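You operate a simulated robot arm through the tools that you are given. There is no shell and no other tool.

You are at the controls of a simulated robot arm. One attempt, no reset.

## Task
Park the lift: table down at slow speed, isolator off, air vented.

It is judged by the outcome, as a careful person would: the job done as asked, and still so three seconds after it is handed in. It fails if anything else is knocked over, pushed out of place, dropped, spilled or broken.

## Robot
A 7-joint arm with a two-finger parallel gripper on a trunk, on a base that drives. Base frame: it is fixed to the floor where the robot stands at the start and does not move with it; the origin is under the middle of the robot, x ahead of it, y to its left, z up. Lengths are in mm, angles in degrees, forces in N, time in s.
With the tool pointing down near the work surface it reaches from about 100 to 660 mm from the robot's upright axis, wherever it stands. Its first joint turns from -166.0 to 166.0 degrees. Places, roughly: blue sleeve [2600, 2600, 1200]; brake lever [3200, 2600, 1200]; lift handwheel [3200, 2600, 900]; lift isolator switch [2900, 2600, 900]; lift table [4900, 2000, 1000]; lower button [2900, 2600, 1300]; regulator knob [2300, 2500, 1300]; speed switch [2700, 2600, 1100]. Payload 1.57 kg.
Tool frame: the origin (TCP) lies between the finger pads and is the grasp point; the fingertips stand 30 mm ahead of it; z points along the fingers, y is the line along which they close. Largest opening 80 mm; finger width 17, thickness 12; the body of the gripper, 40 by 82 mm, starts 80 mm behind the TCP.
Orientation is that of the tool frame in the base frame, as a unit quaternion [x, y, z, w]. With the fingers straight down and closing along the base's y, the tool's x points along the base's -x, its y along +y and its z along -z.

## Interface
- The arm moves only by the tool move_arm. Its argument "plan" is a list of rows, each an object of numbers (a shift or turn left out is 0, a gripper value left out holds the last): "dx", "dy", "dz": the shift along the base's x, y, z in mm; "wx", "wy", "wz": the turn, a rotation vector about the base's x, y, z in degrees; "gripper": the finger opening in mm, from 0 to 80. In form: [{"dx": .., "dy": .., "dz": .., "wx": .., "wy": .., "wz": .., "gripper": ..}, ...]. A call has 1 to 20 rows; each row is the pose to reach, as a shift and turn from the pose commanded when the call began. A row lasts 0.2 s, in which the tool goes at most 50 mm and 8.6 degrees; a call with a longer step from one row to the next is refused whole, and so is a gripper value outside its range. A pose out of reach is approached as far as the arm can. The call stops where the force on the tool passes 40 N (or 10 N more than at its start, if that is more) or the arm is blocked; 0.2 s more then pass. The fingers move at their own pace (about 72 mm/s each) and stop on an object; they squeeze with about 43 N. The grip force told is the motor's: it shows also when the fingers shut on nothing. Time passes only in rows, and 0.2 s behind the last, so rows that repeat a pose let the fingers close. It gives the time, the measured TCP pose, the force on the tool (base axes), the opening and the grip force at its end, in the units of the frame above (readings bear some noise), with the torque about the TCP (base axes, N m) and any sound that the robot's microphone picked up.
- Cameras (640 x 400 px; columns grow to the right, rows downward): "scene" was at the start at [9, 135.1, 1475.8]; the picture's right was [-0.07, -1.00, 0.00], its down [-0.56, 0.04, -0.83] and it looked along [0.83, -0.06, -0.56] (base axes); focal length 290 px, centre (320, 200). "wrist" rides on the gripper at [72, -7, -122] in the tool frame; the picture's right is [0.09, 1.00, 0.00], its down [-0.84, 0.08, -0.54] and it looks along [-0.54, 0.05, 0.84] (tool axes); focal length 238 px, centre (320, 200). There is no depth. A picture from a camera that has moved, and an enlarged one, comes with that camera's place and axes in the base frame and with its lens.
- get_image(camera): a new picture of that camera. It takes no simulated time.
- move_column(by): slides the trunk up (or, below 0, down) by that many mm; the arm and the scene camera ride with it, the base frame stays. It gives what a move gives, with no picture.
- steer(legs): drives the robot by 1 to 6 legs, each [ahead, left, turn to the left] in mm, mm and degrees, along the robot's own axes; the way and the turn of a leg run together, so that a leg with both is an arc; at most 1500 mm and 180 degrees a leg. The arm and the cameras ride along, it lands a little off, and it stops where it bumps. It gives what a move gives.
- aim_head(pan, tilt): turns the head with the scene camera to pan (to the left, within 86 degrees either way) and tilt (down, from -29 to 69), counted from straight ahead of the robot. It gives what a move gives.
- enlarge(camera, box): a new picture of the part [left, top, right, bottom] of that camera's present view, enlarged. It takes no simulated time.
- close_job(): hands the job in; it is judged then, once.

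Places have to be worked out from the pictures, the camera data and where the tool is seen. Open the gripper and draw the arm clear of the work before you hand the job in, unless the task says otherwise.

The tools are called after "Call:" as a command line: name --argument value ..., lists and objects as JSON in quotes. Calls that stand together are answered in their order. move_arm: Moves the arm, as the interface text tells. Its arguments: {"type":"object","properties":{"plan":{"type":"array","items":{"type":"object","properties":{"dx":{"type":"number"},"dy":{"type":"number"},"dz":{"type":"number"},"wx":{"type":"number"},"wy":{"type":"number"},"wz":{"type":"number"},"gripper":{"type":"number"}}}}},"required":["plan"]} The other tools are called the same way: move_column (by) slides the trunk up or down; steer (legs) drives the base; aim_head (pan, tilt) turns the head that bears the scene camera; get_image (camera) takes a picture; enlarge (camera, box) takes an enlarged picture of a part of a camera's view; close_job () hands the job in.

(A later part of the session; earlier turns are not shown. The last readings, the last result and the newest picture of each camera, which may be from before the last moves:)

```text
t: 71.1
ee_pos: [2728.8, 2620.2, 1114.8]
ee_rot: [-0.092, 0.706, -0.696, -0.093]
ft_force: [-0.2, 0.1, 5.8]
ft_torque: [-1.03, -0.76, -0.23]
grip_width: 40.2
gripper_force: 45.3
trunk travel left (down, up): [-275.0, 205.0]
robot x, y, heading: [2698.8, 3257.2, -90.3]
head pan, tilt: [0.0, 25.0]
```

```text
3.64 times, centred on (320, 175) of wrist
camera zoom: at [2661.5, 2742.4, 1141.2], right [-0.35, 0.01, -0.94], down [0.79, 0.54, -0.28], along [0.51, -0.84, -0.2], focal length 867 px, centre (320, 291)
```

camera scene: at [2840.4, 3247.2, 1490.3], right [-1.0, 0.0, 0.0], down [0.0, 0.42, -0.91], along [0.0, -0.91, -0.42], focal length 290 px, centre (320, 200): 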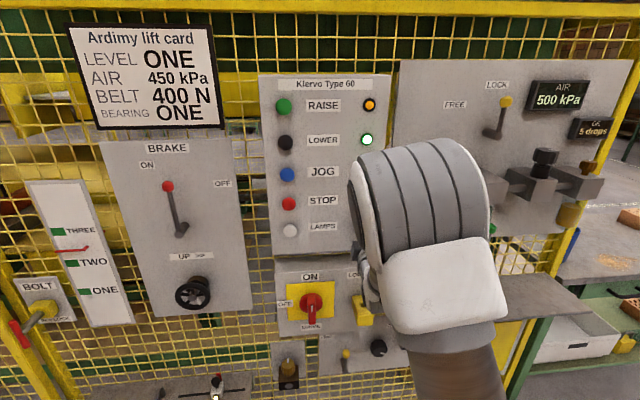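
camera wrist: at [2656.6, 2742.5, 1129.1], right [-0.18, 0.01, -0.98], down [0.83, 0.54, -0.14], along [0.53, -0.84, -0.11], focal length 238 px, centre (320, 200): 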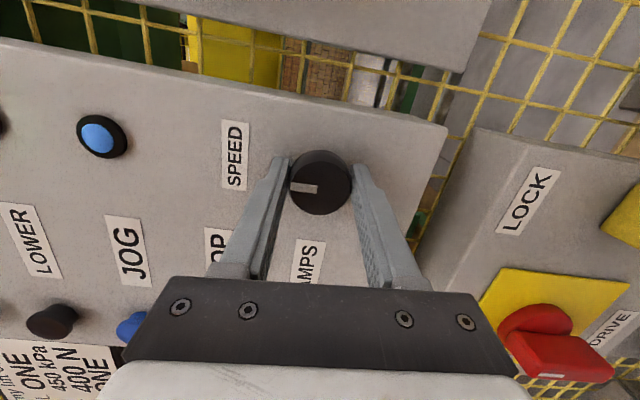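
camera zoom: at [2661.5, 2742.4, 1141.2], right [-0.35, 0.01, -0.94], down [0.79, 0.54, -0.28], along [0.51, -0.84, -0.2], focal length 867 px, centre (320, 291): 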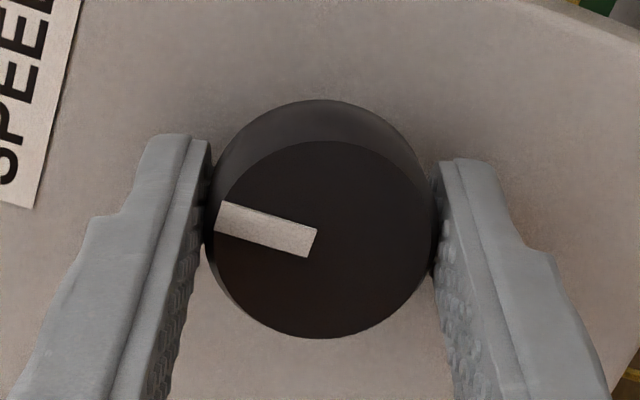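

It slips at the stop, pointer firmly at 12 o'clock — the counter-clockwise end. I release, back off and turn the tool upright again.

Call:
move_arm --plan '[{"gripper": 70}, {"gripper": 70}, {"dy": 40, "gripper": 70}, {"dy": 80, "gripper": 70}, {"dy": 80, "wy": -8}, {"dy": 80, "wy": -16}, {"dy": 80, "wy": -24}, {"dy": 80, "wy": -32}, {"dy": 80, "wy": -40}, {"dy": 80, "wy": -48}, {"dy": 80, "wy": -56}, {"dy": 80, "wy": -64}, {"dy": 80, "wy": -72}, {"dy": 80, "wy": -80}, {"dy": 80, "wy": -88}, {"dy": 80, "wy": -96}, {"dy": 80, "wy": -104}, {"dy": 80, "wy": -106, "gripper": 0}]'

Call:
get_image --camera "scene"

Call:
get_image --camera "wrist"

Call:
enlarge --camera "scene" --box '[320, 200, 420, 270]'

```text
t: 74.9
ee_pos: [2727.7, 2700.0, 1113.9]
ee_rot: [0.501, 0.499, -0.491, 0.509]
ft_force: [-0.4, -0.5, 0.5]
ft_torque: [-0.01, 0.01, -0.01]
grip_width: 15.4
gripper_force: 0.1
trunk travel left (down, up): [-275.0, 205.0]
robot x, y, heading: [2697.8, 3258.3, -90.4]
head pan, tilt: [0.0, 25.0]
```

```text
taken
camera scene: at [2840.5, 3247.0, 1490.3], right [-1.0, 0.0, 0.0], down [0.0, 0.42, -0.91], along [0.0, -0.91, -0.42], focal length 290 px, centre (320, 200)
```

scene: 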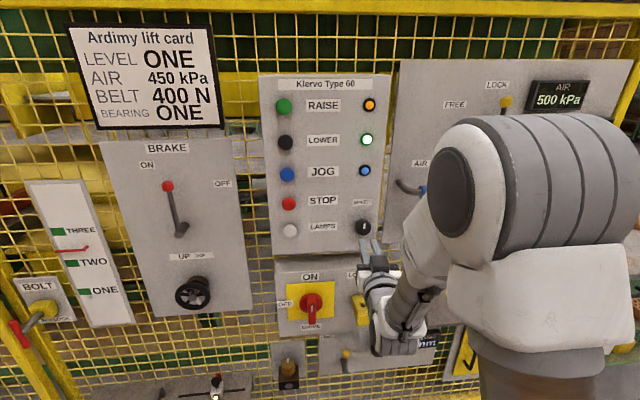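

```text
taken
camera wrist: at [2721.2, 2822.3, 1041.5], right [1.0, 0.01, -0.07], down [0.05, 0.54, 0.84], along [0.05, -0.84, 0.54], focal length 238 px, centre (320, 200)
```

wrist: 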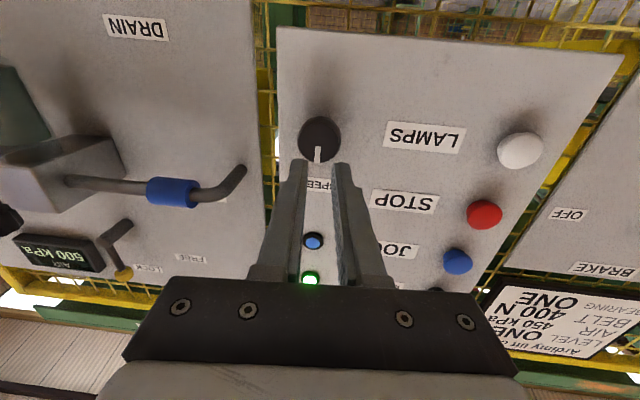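

```text
5.71 times, centred on (370, 235) of scene
camera zoom: at [2840.5, 3247.0, 1490.3], right [-1.0, 0.0, 0.0], down [0.0, 0.42, -0.91], along [0.0, -0.91, -0.42], focal length 1658 px, centre (34, 0)
```

zoom: 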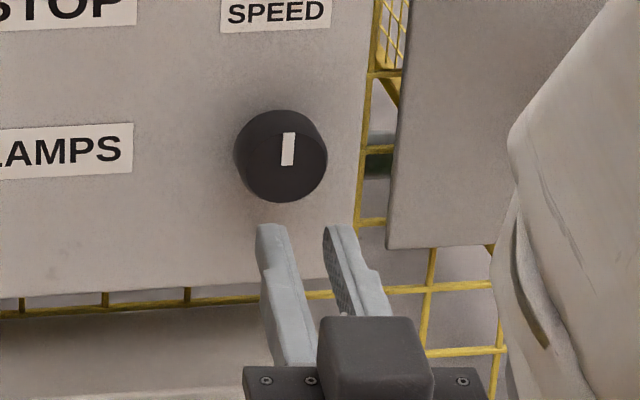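

Speed switch now at 12 o'clock, undisturbed otherwise. I strafe 150 mm left (+x) so LOWER and the isolator are comfortably ahead.

Call:
move_arm --plan '[{"dy": 40, "dz": 30, "gripper": 0}, {"dy": 60, "dz": 80}, {"dy": 60, "dz": 130}, {"dy": 60, "dz": 170}]'

Call:
steer --legs '[[0, 150, 0]]'

Call:
get_image --camera "scene"

Call:
get_image --camera "wrist"

```text
refused: row 2 steps farther than a row can; nothing moved
```

```text
t: 76.7
ee_pos: [2878.5, 2699.1, 1113.7]
ee_rot: [0.5, 0.499, -0.491, 0.508]
ft_force: [-0.1, -0.1, -0.8]
ft_torque: [0.01, -0.01, -0.02]
grip_width: 0.3
gripper_force: 21.2
trunk travel left (down, up): [-275.0, 205.0]
robot x, y, heading: [2851.0, 3258.9, -90.3]
head pan, tilt: [0.0, 25.0]
```

```text
taken
camera scene: at [2990.5, 3246.4, 1490.3], right [-1.0, 0.0, 0.0], down [0.0, 0.42, -0.91], along [0.0, -0.91, -0.42], focal length 290 px, centre (320, 200)
```

scene: 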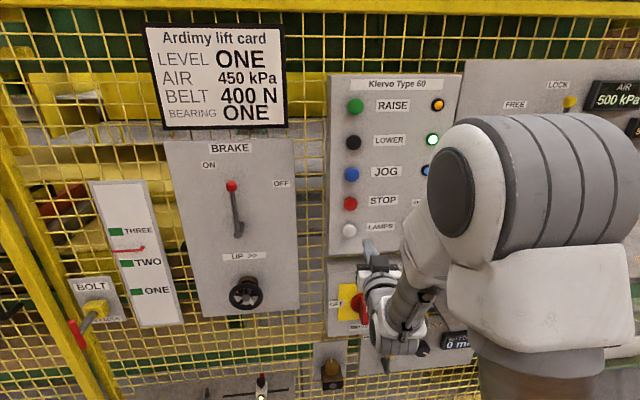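

```text
taken
camera wrist: at [2870.8, 2821.7, 1041.6], right [1.0, 0.01, -0.07], down [0.05, 0.54, 0.84], along [0.05, -0.84, 0.54], focal length 238 px, centre (320, 200)
```

wrist: 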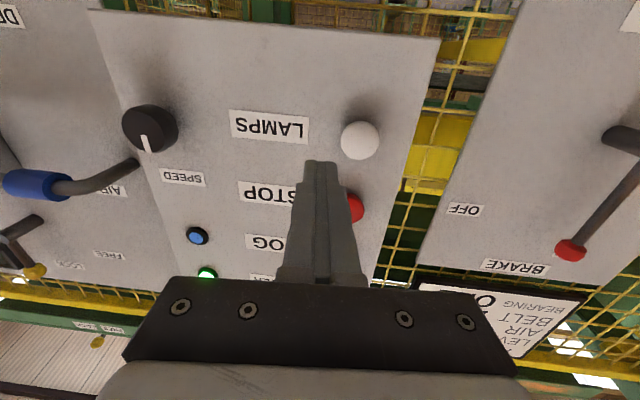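

LOWER is at about (2915, 2608, 1335). I raise the closed fingers in front of it at a distance.

Call:
move_arm --plan '[{"dy": 20, "dz": 40}, {"dx": 10, "dy": 20, "dz": 80}, {"dx": 20, "dy": 20, "dz": 120}, {"dx": 30, "dy": 20, "dz": 160}, {"dx": 36, "dy": 20, "dz": 200}, {"dx": 36, "dy": 20, "dz": 222}]'

Call:
get_image --camera "scene"

Call:
enlarge --camera "scene" --box '[310, 90, 410, 190]'

Call:
get_image --camera "wrist"

```text
t: 78.1
ee_pos: [2913.5, 2719.3, 1336.4]
ee_rot: [0.5, 0.5, -0.49, 0.509]
ft_force: [-0.1, -0.9, 0.3]
ft_torque: [0.0, 0.0, -0.01]
grip_width: 0.0
gripper_force: 21.2
trunk travel left (down, up): [-275.0, 205.0]
robot x, y, heading: [2849.7, 3253.9, -90.1]
head pan, tilt: [0.0, 25.0]
```

```text
taken
camera scene: at [2990.6, 3246.4, 1490.3], right [-1.0, 0.0, 0.0], down [0.0, 0.42, -0.91], along [0.0, -0.91, -0.42], focal length 290 px, centre (320, 200)
```

scene: 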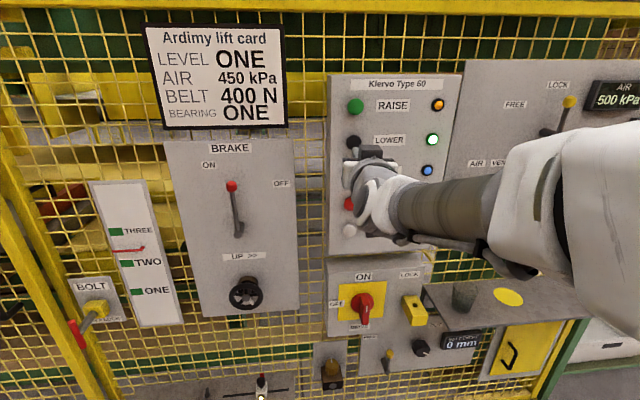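

```text
4.00 times, centred on (360, 140) of scene
camera zoom: at [2990.6, 3246.4, 1490.3], right [-1.0, 0.0, 0.0], down [0.0, 0.42, -0.91], along [0.0, -0.91, -0.42], focal length 1161 px, centre (160, 440)
```

zoom: 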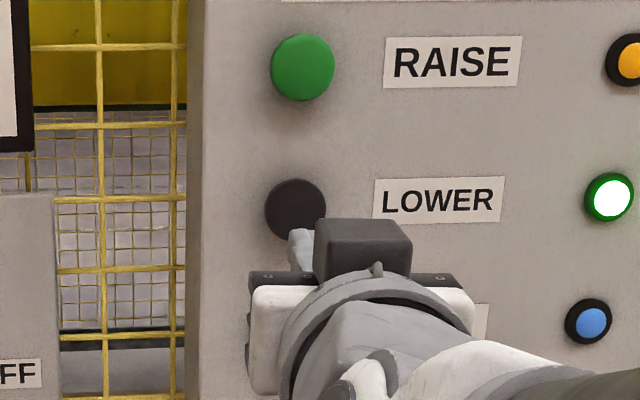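

```text
taken
camera wrist: at [2907.6, 2841.1, 1263.7], right [1.0, 0.01, -0.07], down [0.05, 0.54, 0.84], along [0.05, -0.84, 0.54], focal length 238 px, centre (320, 200)
```

wrist: 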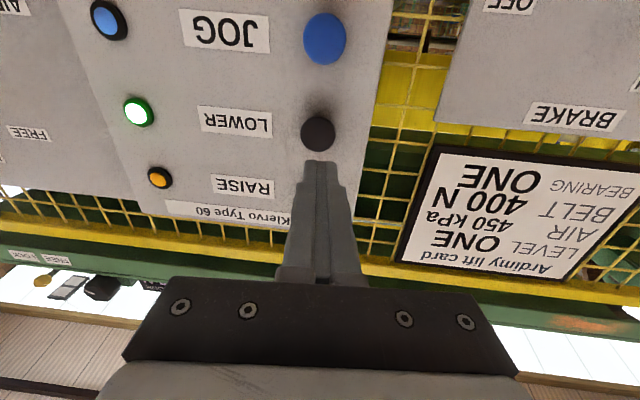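

Both views agree the finger line is on LOWER. I approach to just short of the button and then press gently.

Call:
move_arm --plan '[{"dx": 0.5, "dy": -40, "dz": -0.5}, {"dx": 0.5, "dy": -72, "dz": -0.5}, {"dx": 0.5, "dy": -76, "dz": -0.5}]'

Call:
enlarge --camera "scene" --box '[310, 90, 410, 190]'

Call:
get_image --camera "wrist"

Call:
enlarge --camera "scene" --box '[90, 200, 190, 310]'

```text
t: 78.9
ee_pos: [2913.7, 2643.7, 1334.5]
ee_rot: [0.5, 0.499, -0.491, 0.509]
ft_force: [-0.2, 10.2, -1.8]
ft_torque: [0.03, 0.02, 0.12]
grip_width: 0.0
gripper_force: 21.5
trunk travel left (down, up): [-275.0, 205.0]
robot x, y, heading: [2846.2, 3254.3, -90.2]
head pan, tilt: [0.0, 25.0]
heard: click
```

```text
4.00 times, centred on (360, 140) of scene
camera zoom: at [2990.6, 3247.8, 1490.3], right [-1.0, 0.0, 0.0], down [0.0, 0.42, -0.91], along [0.0, -0.91, -0.42], focal length 1161 px, centre (160, 440)
```

zoom: 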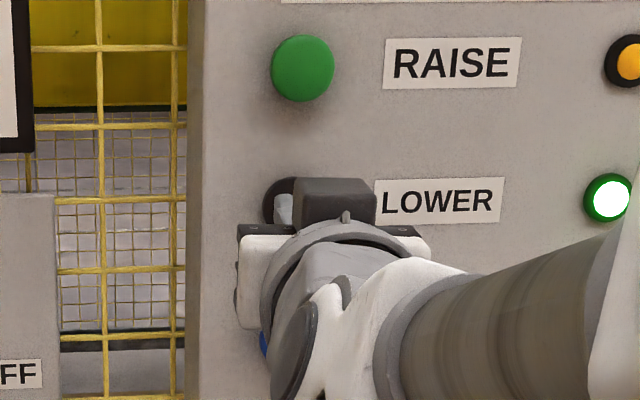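

```text
taken
camera wrist: at [2907.5, 2766.4, 1263.6], right [1.0, 0.01, -0.07], down [0.05, 0.54, 0.84], along [0.05, -0.84, 0.54], focal length 238 px, centre (320, 200)
```

wrist: 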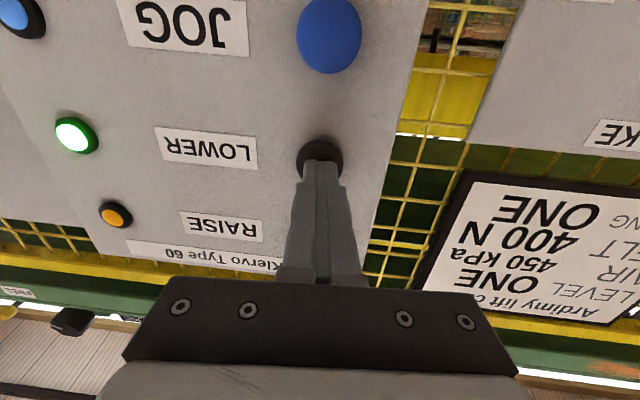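

```text
3.64 times, centred on (140, 255) of scene
camera zoom: at [2990.6, 3247.8, 1490.3], right [-1.0, 0.0, 0.0], down [0.0, 0.42, -0.91], along [0.0, -0.91, -0.42], focal length 1055 px, centre (974, 0)
```

zoom: 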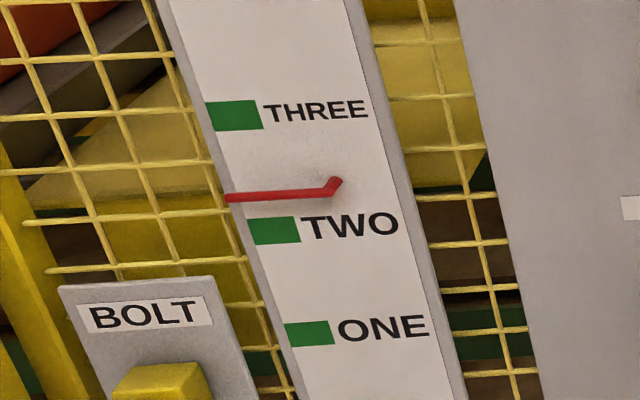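

The button clicked at 10 N. I hold it for a second and compare the gauge.

Call:
move_arm --plan '[{}, {}, {}, {}, {}]'

Call:
enlarge --camera "scene" --box '[90, 200, 190, 310]'

```text
t: 80.1
ee_pos: [2915.1, 2645.7, 1336.5]
ee_rot: [0.501, 0.499, -0.492, 0.508]
ft_force: [0.3, 9.1, -1.5]
ft_torque: [0.12, -0.01, 0.09]
grip_width: 0.0
gripper_force: 21.8
trunk travel left (down, up): [-275.0, 205.0]
robot x, y, heading: [2847.9, 3257.4, -90.6]
head pan, tilt: [0.0, 25.0]
```

```text
3.64 times, centred on (140, 255) of scene
camera zoom: at [2990.6, 3247.5, 1490.3], right [-1.0, 0.0, 0.0], down [0.0, 0.42, -0.91], along [0.0, -0.91, -0.42], focal length 1055 px, centre (974, 0)
```

zoom: 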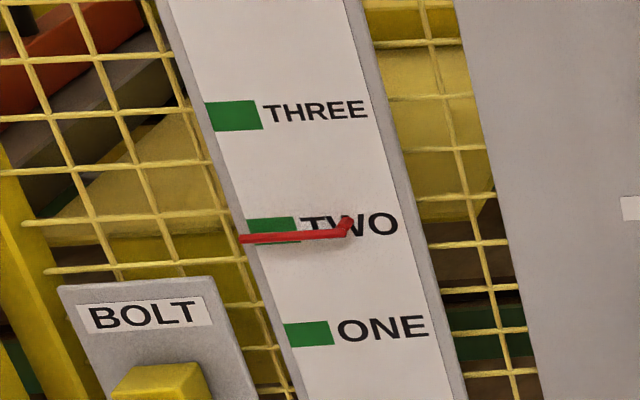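

The table is lowering (about a third of a level per second). I ease off the button to see whether it is hold-to-run.

Call:
move_arm --plan '[{"dy": 20}]'

Call:
enlarge --camera "scene" --box '[90, 200, 190, 310]'

Call:
get_image --camera "scene"

```text
t: 80.5
ee_pos: [2913.4, 2663.9, 1337.4]
ee_rot: [0.501, 0.499, -0.493, 0.507]
ft_force: [-0.9, -0.1, -0.5]
ft_torque: [-0.04, 0.01, 0.01]
grip_width: 0.0
gripper_force: 21.9
trunk travel left (down, up): [-275.0, 205.0]
robot x, y, heading: [2849.9, 3257.8, -89.7]
head pan, tilt: [0.0, 25.0]
```

```text
3.64 times, centred on (140, 255) of scene
camera zoom: at [2990.6, 3246.1, 1490.3], right [-1.0, 0.0, 0.0], down [0.0, 0.42, -0.91], along [0.0, -0.91, -0.42], focal length 1055 px, centre (974, 0)
```

zoom: 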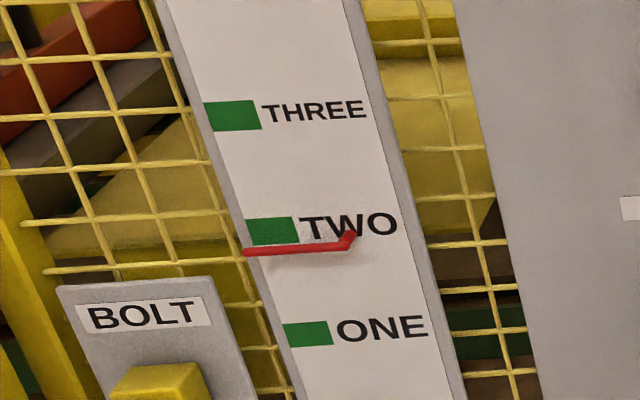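

```text
taken
camera scene: at [2990.6, 3246.1, 1490.3], right [-1.0, 0.0, 0.0], down [0.0, 0.42, -0.91], along [0.0, -0.91, -0.42], focal length 290 px, centre (320, 200)
```

scene: 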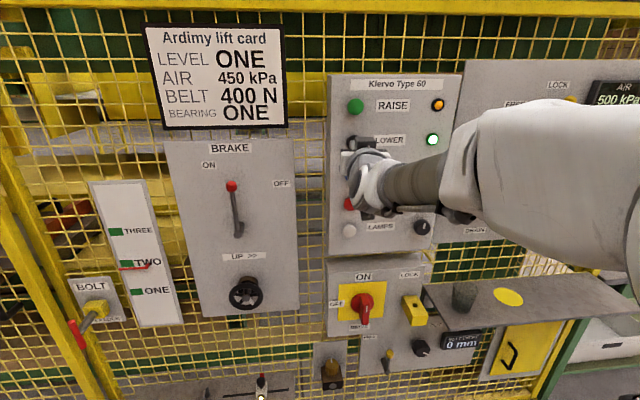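

I check with a short wait whether it is still moving.

Call:
move_arm --plan '[{}]'

Call:
enlarge --camera "scene" --box '[90, 200, 190, 310]'

```text
t: 80.9
ee_pos: [2913.5, 2663.2, 1336.5]
ee_rot: [0.5, 0.5, -0.492, 0.508]
ft_force: [0.2, -0.6, 0.9]
ft_torque: [-0.01, 0.0, 0.01]
grip_width: 0.2
gripper_force: 21.0
trunk travel left (down, up): [-275.0, 205.0]
robot x, y, heading: [2849.9, 3258.0, -89.9]
head pan, tilt: [0.0, 25.0]
```

```text
3.64 times, centred on (140, 255) of scene
camera zoom: at [2990.5, 3246.3, 1490.3], right [-1.0, 0.0, 0.0], down [0.0, 0.42, -0.91], along [0.0, -0.91, -0.42], focal length 1055 px, centre (974, 0)
```

zoom: 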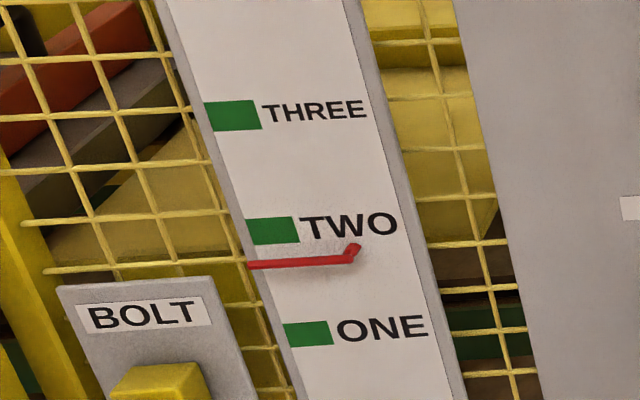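

It latches and keeps descending, at a gentle steady rate. I let it run down and watch for where it stops.

Call:
move_arm --plan '[{}, {}, {}, {}, {}, {}, {}, {}]'

Call:
enlarge --camera "scene" --box '[90, 220, 200, 340]'

```text
t: 82.7
ee_pos: [2913.5, 2663.4, 1336.2]
ee_rot: [0.501, 0.499, -0.492, 0.508]
ft_force: [0.5, 0.2, 1.0]
ft_torque: [0.01, 0.0, 0.0]
grip_width: 0.1
gripper_force: 20.7
trunk travel left (down, up): [-275.0, 205.0]
robot x, y, heading: [2848.0, 3260.5, -90.2]
head pan, tilt: [0.0, 25.0]
```

```text
3.33 times, centred on (145, 280) of scene
camera zoom: at [2990.5, 3246.4, 1490.3], right [-1.0, 0.0, 0.0], down [0.0, 0.42, -0.91], along [0.0, -0.91, -0.42], focal length 967 px, centre (903, -67)
```

zoom: 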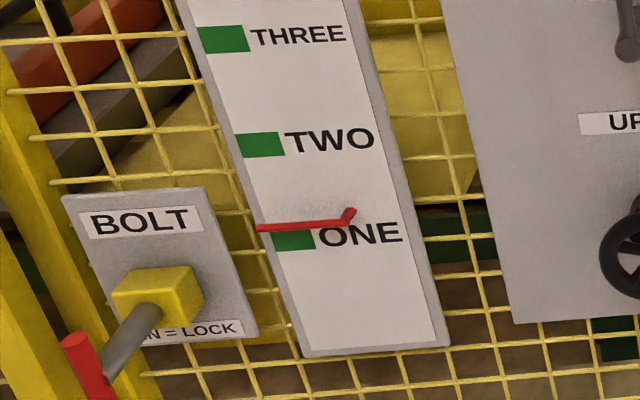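

Nearly at ONE and still going. I keep watching.

Call:
move_arm --plan '[{}, {}, {}, {}, {}, {}]'

Call:
enlarge --camera "scene" --box '[90, 220, 200, 340]'

Call:
enlarge --camera "scene" --box '[310, 70, 470, 180]'

```text
t: 84.1
ee_pos: [2913.1, 2663.3, 1336.4]
ee_rot: [0.501, 0.499, -0.492, 0.508]
ft_force: [-0.2, 1.2, -0.4]
ft_torque: [0.0, 0.01, -0.06]
grip_width: 0.0
gripper_force: 21.2
trunk travel left (down, up): [-275.0, 205.0]
robot x, y, heading: [2851.4, 3254.9, -90.3]
head pan, tilt: [0.0, 25.0]
```

```text
3.33 times, centred on (145, 280) of scene
camera zoom: at [2990.5, 3246.4, 1490.3], right [-1.0, 0.0, 0.0], down [0.0, 0.42, -0.91], along [0.0, -0.91, -0.42], focal length 967 px, centre (903, -67)
```

zoom: 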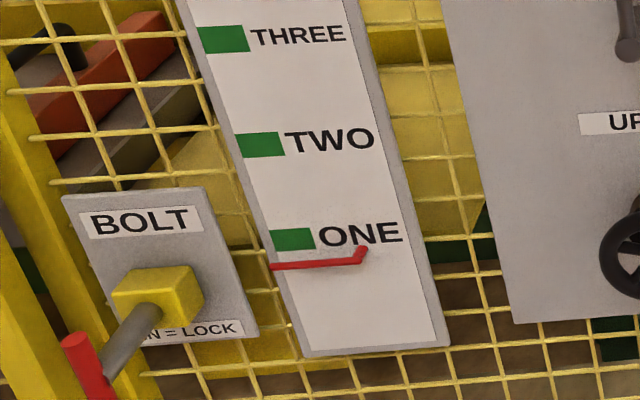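

```text
3.64 times, centred on (390, 125) of scene
camera zoom: at [2990.5, 3246.4, 1490.3], right [-1.0, 0.0, 0.0], down [0.0, 0.42, -0.91], along [0.0, -0.91, -0.42], focal length 1055 px, centre (66, 473)
```

zoom: 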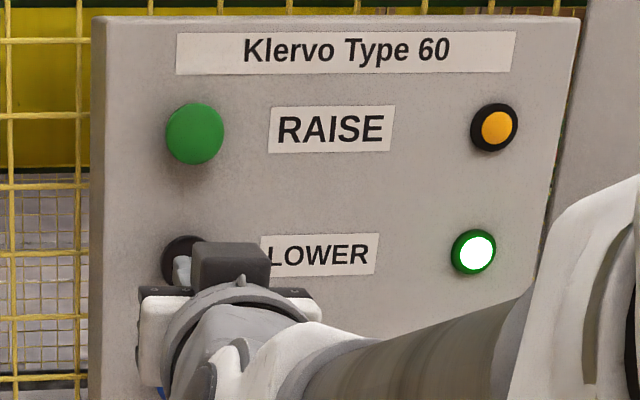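

The pointer is below ONE and may still be moving; I wait more until it comes to rest.

Call:
move_arm --plan '[{}, {}, {}]'

Call:
enlarge --camera "scene" --box '[90, 220, 200, 340]'

Call:
move_arm --plan '[{}, {}, {}, {}]'

Call:
enlarge --camera "scene" --box '[90, 220, 200, 340]'

```text
t: 84.9
ee_pos: [2913.9, 2662.9, 1335.5]
ee_rot: [0.501, 0.499, -0.492, 0.508]
ft_force: [0.2, -0.2, 0.4]
ft_torque: [-0.01, 0.04, -0.03]
grip_width: 0.1
gripper_force: 20.8
trunk travel left (down, up): [-275.0, 205.0]
robot x, y, heading: [2847.5, 3257.9, -90.3]
head pan, tilt: [0.0, 25.0]
```

```text
3.33 times, centred on (145, 280) of scene
camera zoom: at [2990.5, 3246.4, 1490.3], right [-1.0, 0.0, 0.0], down [0.0, 0.42, -0.91], along [0.0, -0.91, -0.42], focal length 967 px, centre (903, -67)
```

zoom: 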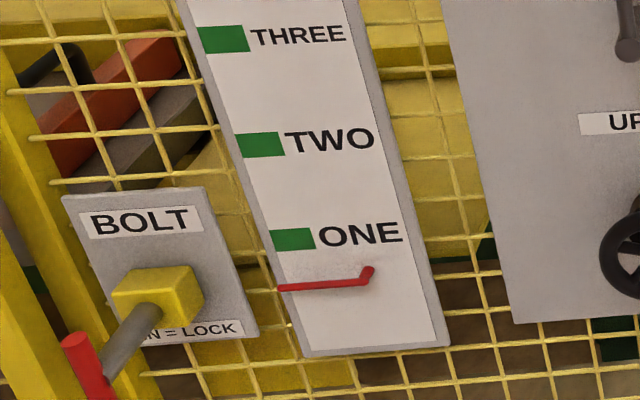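

```text
t: 85.9
ee_pos: [2913.1, 2664.6, 1337.5]
ee_rot: [0.5, 0.5, -0.491, 0.508]
ft_force: [0.4, 1.4, 0.1]
ft_torque: [0.02, 0.0, 0.0]
grip_width: 0.0
gripper_force: 21.2
trunk travel left (down, up): [-275.0, 205.0]
robot x, y, heading: [2849.3, 3258.1, -90.3]
head pan, tilt: [0.0, 25.0]
```

```text
3.33 times, centred on (145, 280) of scene
camera zoom: at [2990.5, 3246.4, 1490.3], right [-1.0, 0.0, 0.0], down [0.0, 0.42, -0.91], along [0.0, -0.91, -0.42], focal length 967 px, centre (903, -67)
```

zoom: 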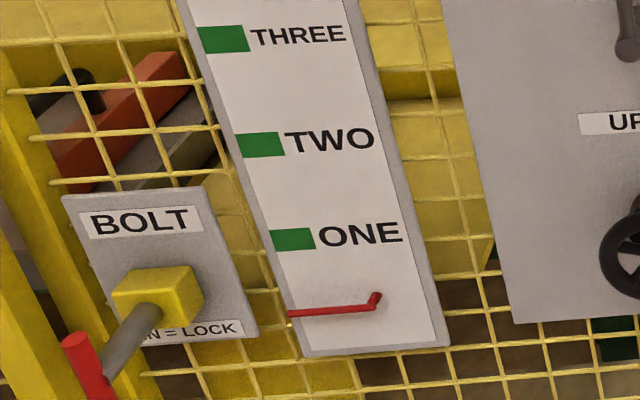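

Still descending toward the bottom of the gauge. I keep waiting.

Call:
move_arm --plan '[{}, {}, {}, {}]'

Call:
enlarge --camera "scene" --box '[90, 220, 200, 340]'

Call:
move_arm --plan '[{}, {}, {}, {}]'

Call:
enlarge --camera "scene" --box '[90, 220, 200, 340]'

```text
t: 86.9
ee_pos: [2914.1, 2662.8, 1337.1]
ee_rot: [0.501, 0.499, -0.493, 0.507]
ft_force: [-0.1, 0.8, 0.3]
ft_torque: [0.01, -0.03, 0.0]
grip_width: 0.2
gripper_force: 21.2
trunk travel left (down, up): [-275.0, 205.0]
robot x, y, heading: [2850.3, 3255.8, -90.1]
head pan, tilt: [0.0, 25.0]
```

```text
3.33 times, centred on (145, 280) of scene
camera zoom: at [2990.5, 3246.4, 1490.3], right [-1.0, 0.0, 0.0], down [0.0, 0.42, -0.91], along [0.0, -0.91, -0.42], focal length 967 px, centre (903, -67)
```

zoom: 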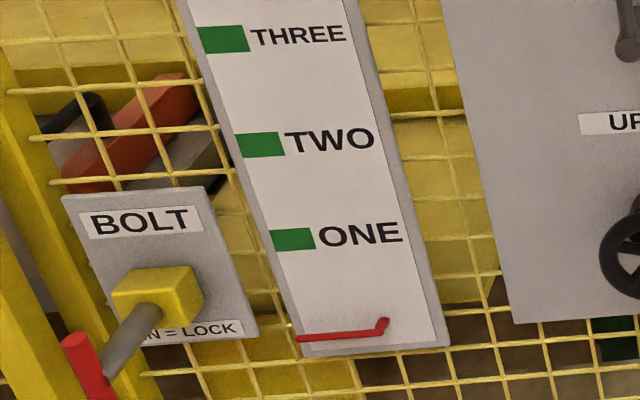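

```text
t: 87.9
ee_pos: [2913.1, 2663.4, 1335.8]
ee_rot: [0.501, 0.499, -0.493, 0.507]
ft_force: [-1.4, -0.2, -0.4]
ft_torque: [0.04, -0.03, 0.01]
grip_width: 0.0
gripper_force: 20.6
trunk travel left (down, up): [-275.0, 205.0]
robot x, y, heading: [2848.7, 3260.6, -90.4]
head pan, tilt: [0.0, 25.0]
```

```text
3.33 times, centred on (145, 280) of scene
camera zoom: at [2990.5, 3246.4, 1490.3], right [-1.0, 0.0, 0.0], down [0.0, 0.42, -0.91], along [0.0, -0.91, -0.42], focal length 967 px, centre (903, -67)
```

zoom: 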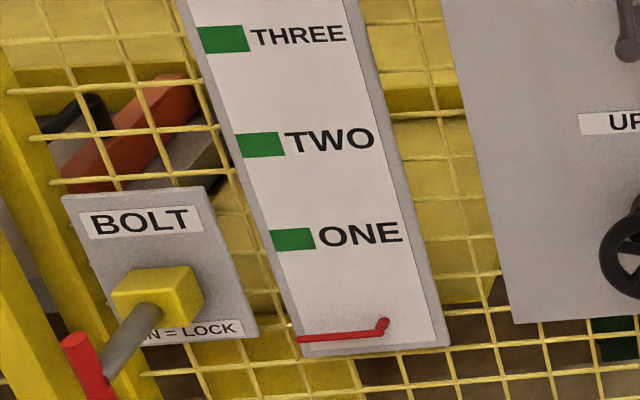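

The pointer has come to rest at the bottom of the gauge: table fully down. Next the isolator; I back the arm off and lower it in front of the isolator, then look closely.

Call:
move_arm --plan '[{"dy": 50}, {"dy": 100}, {"dy": 100, "dz": -50}, {"dy": 100, "dz": -100}, {"dy": 100, "dz": -150}, {"dy": 100, "dz": -200}, {"dy": 100, "dz": -250}]'

Call:
get_image --camera "scene"

Call:
get_image --camera "wrist"

Call:
enlarge --camera "scene" --box '[320, 250, 440, 340]'

```text
t: 89.5
ee_pos: [2916.7, 2753.2, 1082.4]
ee_rot: [0.5, 0.5, -0.492, 0.508]
ft_force: [0.2, -0.2, -0.2]
ft_torque: [0.03, -0.02, 0.01]
grip_width: 0.1
gripper_force: 21.3
out of reach, approached as far as the arm can: row 6, 7
trunk travel left (down, up): [-275.0, 205.0]
robot x, y, heading: [2850.6, 3257.9, -90.1]
head pan, tilt: [0.0, 25.0]
```

```text
taken
camera scene: at [2990.5, 3246.6, 1490.4], right [-1.0, 0.0, 0.0], down [0.0, 0.42, -0.91], along [0.0, -0.91, -0.42], focal length 290 px, centre (320, 200)
```

scene: 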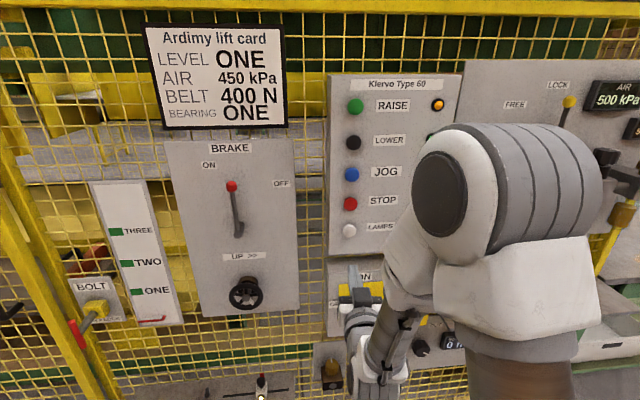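

```text
taken
camera wrist: at [2909.6, 2876.2, 1010.5], right [1.0, 0.01, -0.07], down [0.05, 0.54, 0.84], along [0.05, -0.84, 0.54], focal length 238 px, centre (320, 200)
```

wrist: 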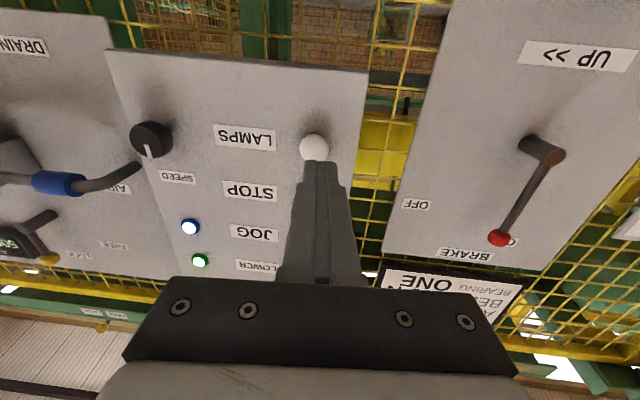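

```text
4.44 times, centred on (380, 295) of scene
camera zoom: at [2990.5, 3246.6, 1490.4], right [-1.0, 0.0, 0.0], down [0.0, 0.42, -0.91], along [0.0, -0.91, -0.42], focal length 1290 px, centre (53, -222)
```

zoom: 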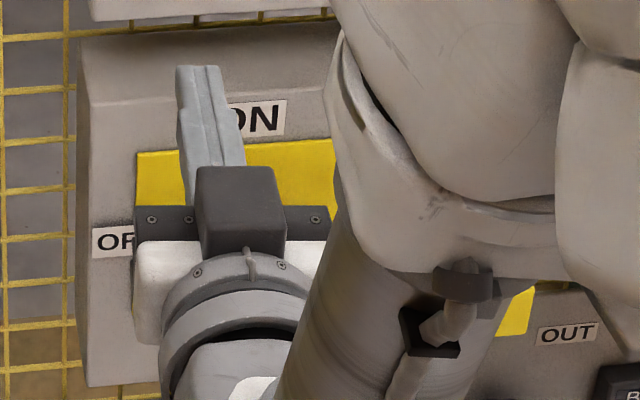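

The arm can't reach that low, and I note the blue lamp now lit (table at bottom). I lower the trunk by 240 mm to work at isolator height.

Call:
move_column --by -240

Call:
get_image --camera "scene"

Call:
get_image --camera "wrist"

```text
t: 92.0
ee_pos: [2916.9, 2755.0, 844.2]
ee_rot: [0.501, 0.499, -0.493, 0.507]
ft_force: [-0.2, -0.4, 0.1]
ft_torque: [0.02, -0.02, 0.0]
grip_width: 0.0
gripper_force: 20.7
trunk travel left (down, up): [-35.0, 445.0]
robot x, y, heading: [2850.2, 3257.4, -90.2]
head pan, tilt: [0.0, 25.0]
```

```text
taken
camera scene: at [2990.5, 3246.4, 1250.4], right [-1.0, 0.0, 0.0], down [0.0, 0.42, -0.91], along [0.0, -0.91, -0.42], focal length 290 px, centre (320, 200)
```

scene: 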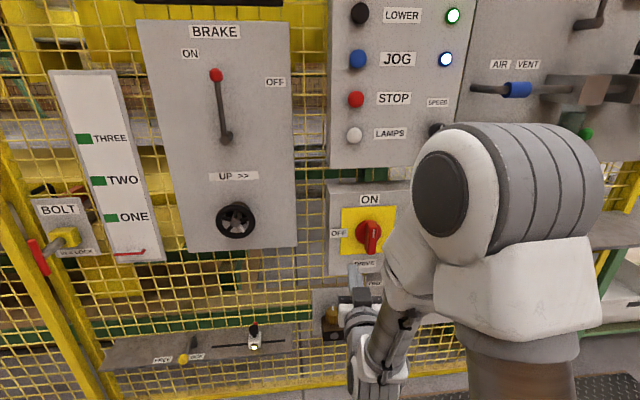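

```text
taken
camera wrist: at [2909.6, 2876.0, 771.0], right [1.0, 0.01, -0.07], down [0.05, 0.54, 0.84], along [0.05, -0.84, 0.54], focal length 238 px, centre (320, 200)
```

wrist: 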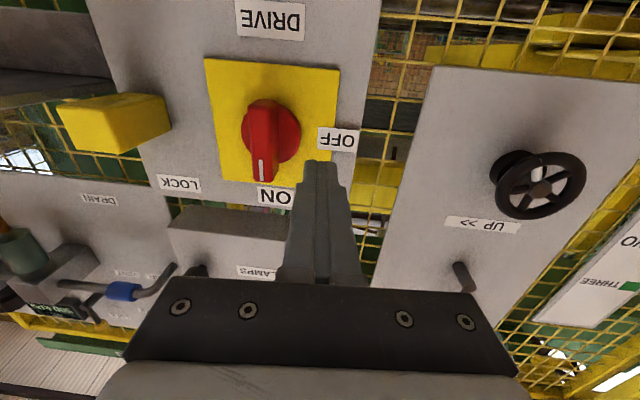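

The isolator is visible in both cameras. I zoom for exact geometry.

Call:
enlarge --camera "scene" --box '[320, 180, 420, 280]'

Call:
enlarge --camera "wrist" --box '[180, 50, 360, 220]'

```text
4.00 times, centred on (370, 230) of scene
camera zoom: at [2990.5, 3246.4, 1250.4], right [-1.0, 0.0, 0.0], down [0.0, 0.42, -0.91], along [0.0, -0.91, -0.42], focal length 1161 px, centre (120, 80)
```

zoom: 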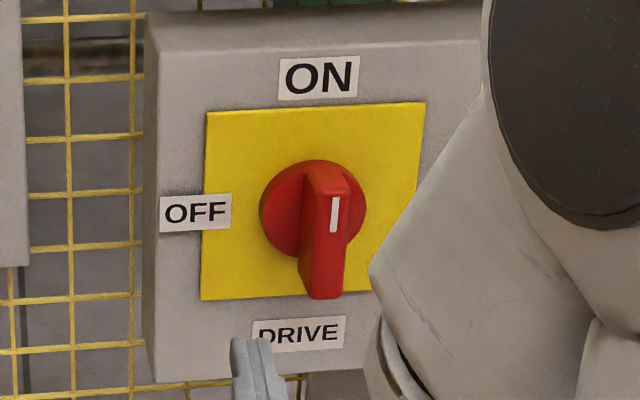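

```text
2.35 times, centred on (270, 135) of wrist
camera zoom: at [2909.6, 2876.0, 771.0], right [1.0, 0.01, -0.07], down [0.05, 0.54, 0.84], along [0.05, -0.84, 0.54], focal length 561 px, centre (438, 353)
```

zoom: 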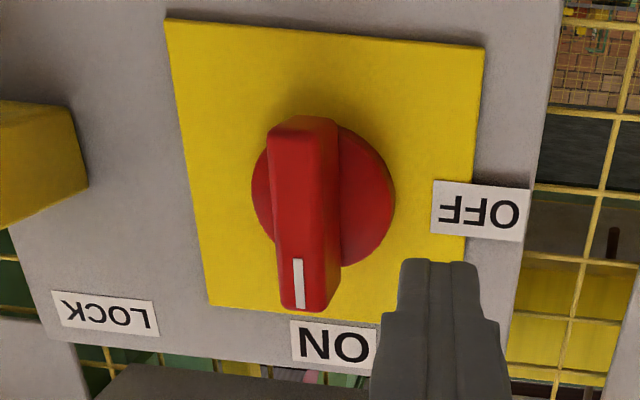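

The handle bar stands vertical at x≈2862, z 820–898, front at y≈2647. I open the fingers and line them up either side of it.

Call:
move_arm --plan '[{"dx": -25, "dz": 8, "gripper": 65}, {"dx": -52, "dz": 15, "gripper": 65}, {"dx": -52, "dz": 15, "gripper": 65}]'

Call:
get_image --camera "wrist"

Call:
enlarge --camera "scene" --box '[320, 180, 420, 280]'

```text
t: 92.8
ee_pos: [2864.2, 2745.8, 859.1]
ee_rot: [0.501, 0.5, -0.491, 0.508]
ft_force: [0.7, -0.6, -0.3]
ft_torque: [-0.02, -0.01, -0.05]
grip_width: 65.1
gripper_force: 0.1
out of reach, approached as far as the arm can: row 1, 2, 3
trunk travel left (down, up): [-35.0, 445.0]
robot x, y, heading: [2849.7, 3260.7, -89.7]
head pan, tilt: [0.0, 25.0]
```

```text
taken
camera wrist: at [2857.5, 2868.5, 785.8], right [1.0, 0.01, -0.07], down [0.05, 0.54, 0.84], along [0.05, -0.84, 0.54], focal length 238 px, centre (320, 200)
```

wrist: 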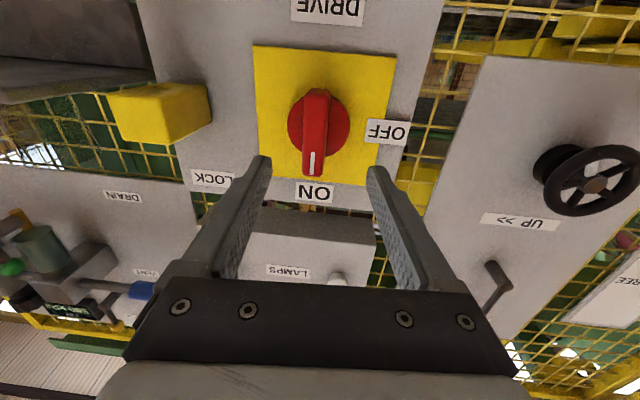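

```text
4.00 times, centred on (370, 230) of scene
camera zoom: at [2990.6, 3246.4, 1250.3], right [-1.0, 0.0, 0.0], down [0.0, 0.42, -0.91], along [0.0, -0.91, -0.42], focal length 1161 px, centre (120, 80)
```

zoom: 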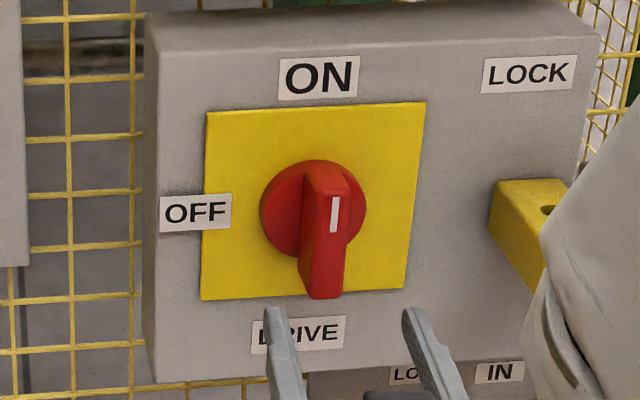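

The fingers straddle the handle line. I move in over the bar in two steps without closing yet.

Call:
move_arm --plan '[{"dy": -40}, {"dy": -75}]'

Call:
get_image --camera "wrist"

Call:
enlarge --camera "scene" --box '[320, 180, 420, 280]'

```text
t: 93.4
ee_pos: [2864.5, 2671.0, 858.0]
ee_rot: [0.502, 0.498, -0.493, 0.507]
ft_force: [0.1, 0.5, 0.5]
ft_torque: [0.04, -0.01, -0.01]
grip_width: 65.2
gripper_force: 0.1
trunk travel left (down, up): [-35.0, 445.0]
robot x, y, heading: [2848.6, 3256.8, -90.2]
head pan, tilt: [0.0, 25.0]
```

```text
taken
camera wrist: at [2857.9, 2792.9, 785.6], right [1.0, 0.01, -0.07], down [0.06, 0.54, 0.84], along [0.05, -0.84, 0.54], focal length 238 px, centre (320, 200)
```

wrist: 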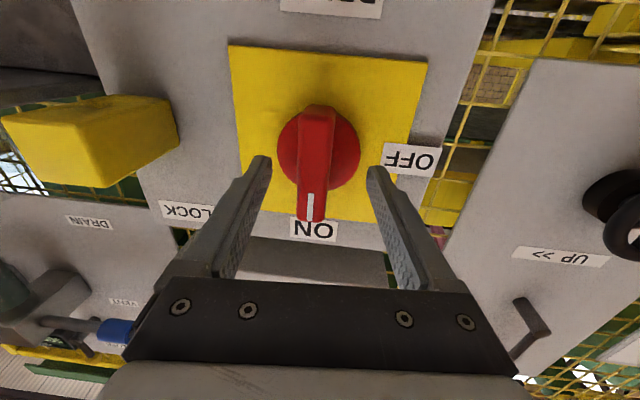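

```text
4.00 times, centred on (370, 230) of scene
camera zoom: at [2990.5, 3246.5, 1250.3], right [-1.0, 0.0, 0.0], down [0.0, 0.42, -0.91], along [0.0, -0.91, -0.42], focal length 1161 px, centre (120, 80)
```

zoom: 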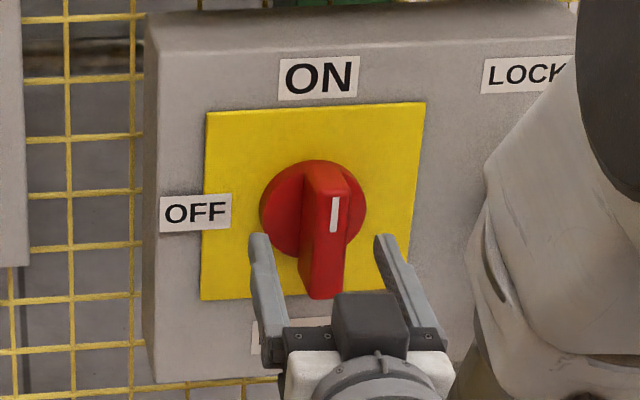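

Clear on both sides. I move in 28 mm and close on the bar.

Call:
move_arm --plan '[{"dx": -1, "dy": -28}, {"dx": -1, "dy": -28, "gripper": 10}, {"dx": -1, "dy": -28, "gripper": 10}, {"dx": -1, "dy": -28, "gripper": 10}]'

Call:
get_image --camera "wrist"

```text
t: 94.4
ee_pos: [2861.2, 2644.4, 858.6]
ee_rot: [0.502, 0.498, -0.493, 0.507]
ft_force: [-12.0, -3.6, -0.5]
ft_torque: [0.24, 0.41, 1.04]
grip_width: 25.3
gripper_force: 36.5
trunk travel left (down, up): [-35.0, 445.0]
robot x, y, heading: [2850.2, 3257.2, -90.4]
head pan, tilt: [0.0, 25.0]
```

```text
taken
camera wrist: at [2855.4, 2765.5, 785.5], right [1.0, 0.01, -0.07], down [0.06, 0.54, 0.84], along [0.05, -0.84, 0.54], focal length 238 px, centre (320, 200)
```

wrist: 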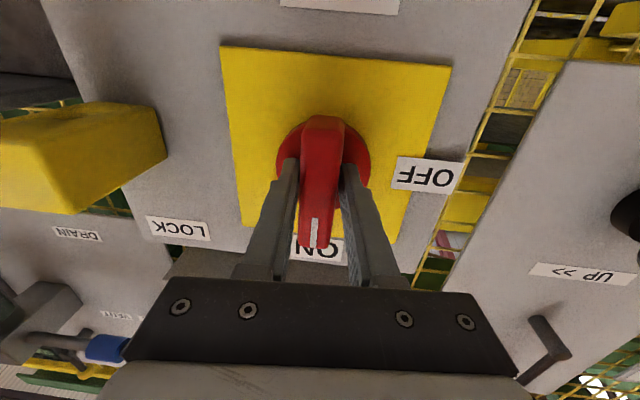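

Gripped at 25 mm with a small side load; I shift 2 mm to relieve it and begin turning toward OFF.

Call:
move_arm --plan '[{"dx": -2}, {"dx": -2, "wy": 7}, {"dx": -2, "wy": 14}, {"dx": -2, "wy": 21}]'

Call:
get_image --camera "wrist"

```text
t: 95.4
ee_pos: [2861.9, 2642.4, 859.1]
ee_rot: [0.403, 0.583, -0.576, 0.408]
ft_force: [-10.5, 0.0, 0.0]
ft_torque: [-0.35, -0.01, 1.25]
grip_width: 24.7
gripper_force: 36.0
trunk travel left (down, up): [-35.0, 445.0]
robot x, y, heading: [2847.7, 3253.5, -90.2]
head pan, tilt: [0.0, 25.0]
```

```text
taken
camera wrist: at [2829.0, 2765.4, 793.3], right [0.9, 0.01, -0.43], down [0.35, 0.54, 0.76], along [0.24, -0.84, 0.49], focal length 238 px, centre (320, 200)
```

wrist: 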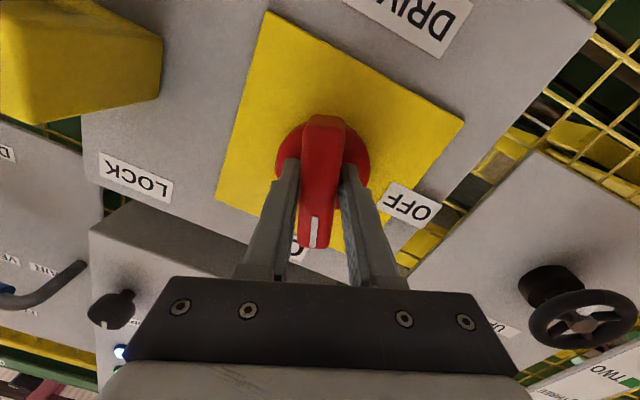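

It turns cleanly with the bar held. I continue to about 85° total.

Call:
move_arm --plan '[{"wy": 8}, {"wy": 16}, {"wy": 24}, {"wy": 32}, {"wy": 40}, {"wy": 48}, {"wy": 56}, {"wy": 64}]'

Call:
get_image --camera "wrist"

Call:
get_image --camera "scene"

```text
t: 97.2
ee_pos: [2861.5, 2643.9, 860.0]
ee_rot: [0.037, 0.71, -0.702, 0.038]
ft_force: [-8.1, -2.2, 12.0]
ft_torque: [-0.24, -0.02, 0.5]
grip_width: 21.8
gripper_force: 34.3
trunk travel left (down, up): [-35.0, 445.0]
robot x, y, heading: [2849.0, 3258.7, -90.1]
head pan, tilt: [0.0, 25.0]
```

```text
taken
camera wrist: at [2789.2, 2765.6, 859.7], right [0.01, 0.01, -1.0], down [0.84, 0.54, 0.02], along [0.54, -0.84, 0.0], focal length 238 px, centre (320, 200)
```

wrist: 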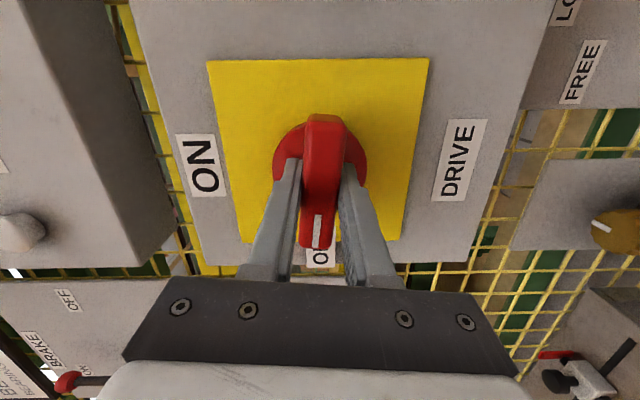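

```text
taken
camera scene: at [2990.0, 3247.0, 1250.4], right [-1.0, 0.0, 0.0], down [0.0, 0.42, -0.91], along [0.0, -0.91, -0.42], focal length 290 px, centre (320, 200)
```

scene: 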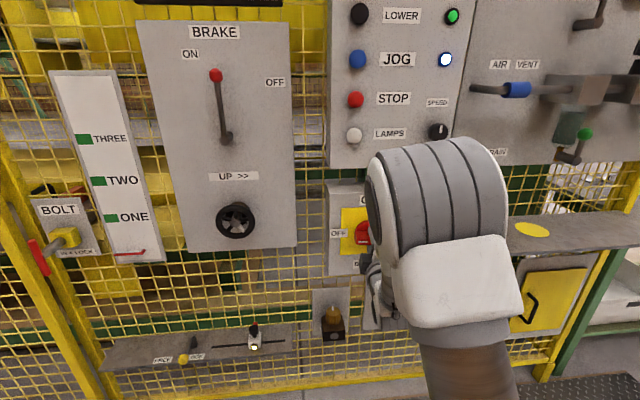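

The green lamp has gone out, so the drive is isolated. I turn the last few degrees to the stop.

Call:
move_arm --plan '[{"wy": 5}, {"wy": 8}]'

Call:
enlarge --camera "wrist" --box '[200, 50, 440, 270]'

Call:
enlarge --camera "scene" --box '[320, 0, 480, 270]'

```text
t: 97.8
ee_pos: [2861.5, 2642.7, 860.4]
ee_rot: [-0.011, 0.711, -0.703, -0.013]
ft_force: [-6.3, -1.7, 13.9]
ft_torque: [-1.35, -0.89, -0.6]
grip_width: 22.7
gripper_force: 34.9
trunk travel left (down, up): [-35.0, 445.0]
robot x, y, heading: [2848.4, 3259.6, -90.4]
head pan, tilt: [0.0, 25.0]
```

```text
1.82 times, centred on (320, 160) of wrist
camera zoom: at [2790.3, 2765.8, 869.6], right [-0.13, 0.01, -0.99], down [0.83, 0.54, -0.1], along [0.54, -0.84, -0.08], focal length 433 px, centre (320, 273)
```

zoom: 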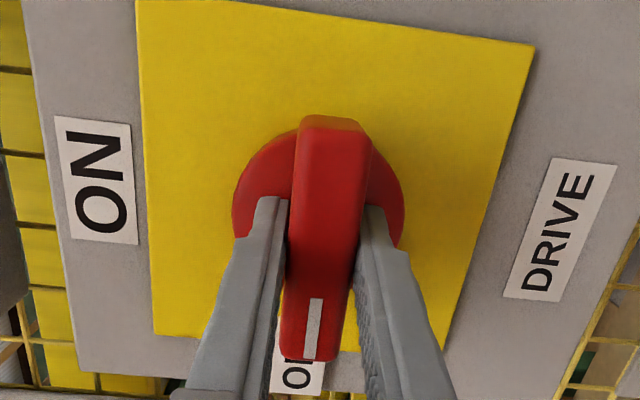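

```text
1.48 times, centred on (400, 135) of scene
camera zoom: at [2990.1, 3247.3, 1250.5], right [-1.0, 0.0, 0.0], down [0.0, 0.42, -0.91], along [0.0, -0.91, -0.42], focal length 430 px, centre (202, 296)
```

zoom: 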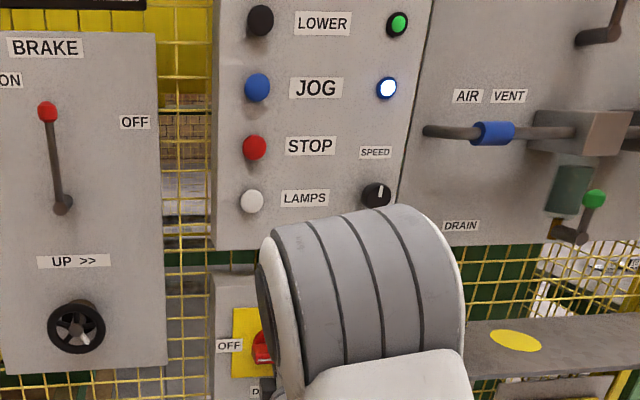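

The stop is felt and the bar lies at OFF. I open, back away and turn the tool upright again.

Call:
move_arm --plan '[{"gripper": 65}, {"gripper": 65}, {"gripper": 65}, {"dy": 40, "gripper": 65}, {"dy": 80, "gripper": 65}, {"dy": 80, "wy": -8}, {"dy": 80, "wy": -16}, {"dy": 80, "wy": -24}, {"dy": 80, "wy": -32}, {"dy": 80, "wy": -40}, {"dy": 80, "wy": -48}, {"dy": 80, "wy": -56}, {"dy": 80, "wy": -64}, {"dy": 80, "wy": -72}, {"dy": 80, "wy": -80}, {"dy": 80, "wy": -88}, {"dy": 80, "wy": -93}]'

Call:
get_image --camera "scene"

Call:
get_image --camera "wrist"

```text
t: 101.4
ee_pos: [2860.5, 2724.8, 859.1]
ee_rot: [0.502, 0.498, -0.492, 0.508]
ft_force: [0.4, -0.2, 0.6]
ft_torque: [0.03, 0.01, -0.02]
grip_width: 65.0
gripper_force: 0.1
trunk travel left (down, up): [-35.0, 445.0]
robot x, y, heading: [2847.5, 3259.3, -90.1]
head pan, tilt: [0.0, 25.0]
```

```text
taken
camera scene: at [2990.5, 3246.4, 1250.3], right [-1.0, 0.0, 0.0], down [0.0, 0.42, -0.91], along [0.0, -0.91, -0.42], focal length 290 px, centre (320, 200)
```

scene: 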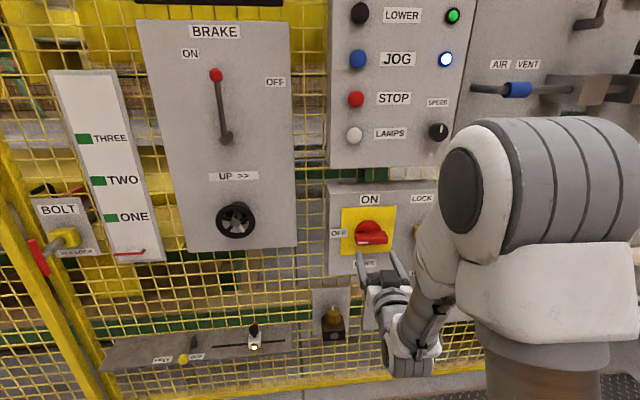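

```text
taken
camera wrist: at [2855.2, 2845.5, 785.8], right [1.0, 0.01, -0.07], down [0.05, 0.54, 0.84], along [0.05, -0.84, 0.54], focal length 238 px, centre (320, 200)
```

wrist: 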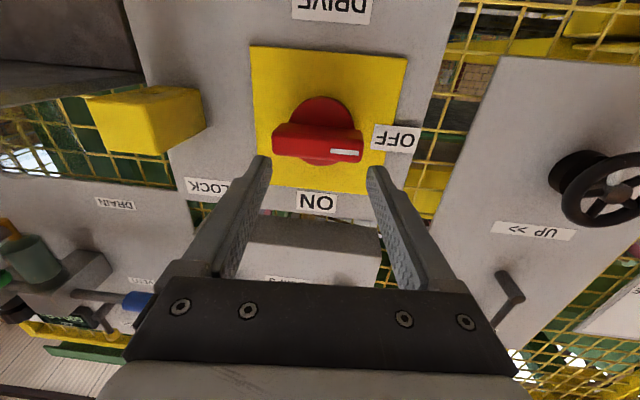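

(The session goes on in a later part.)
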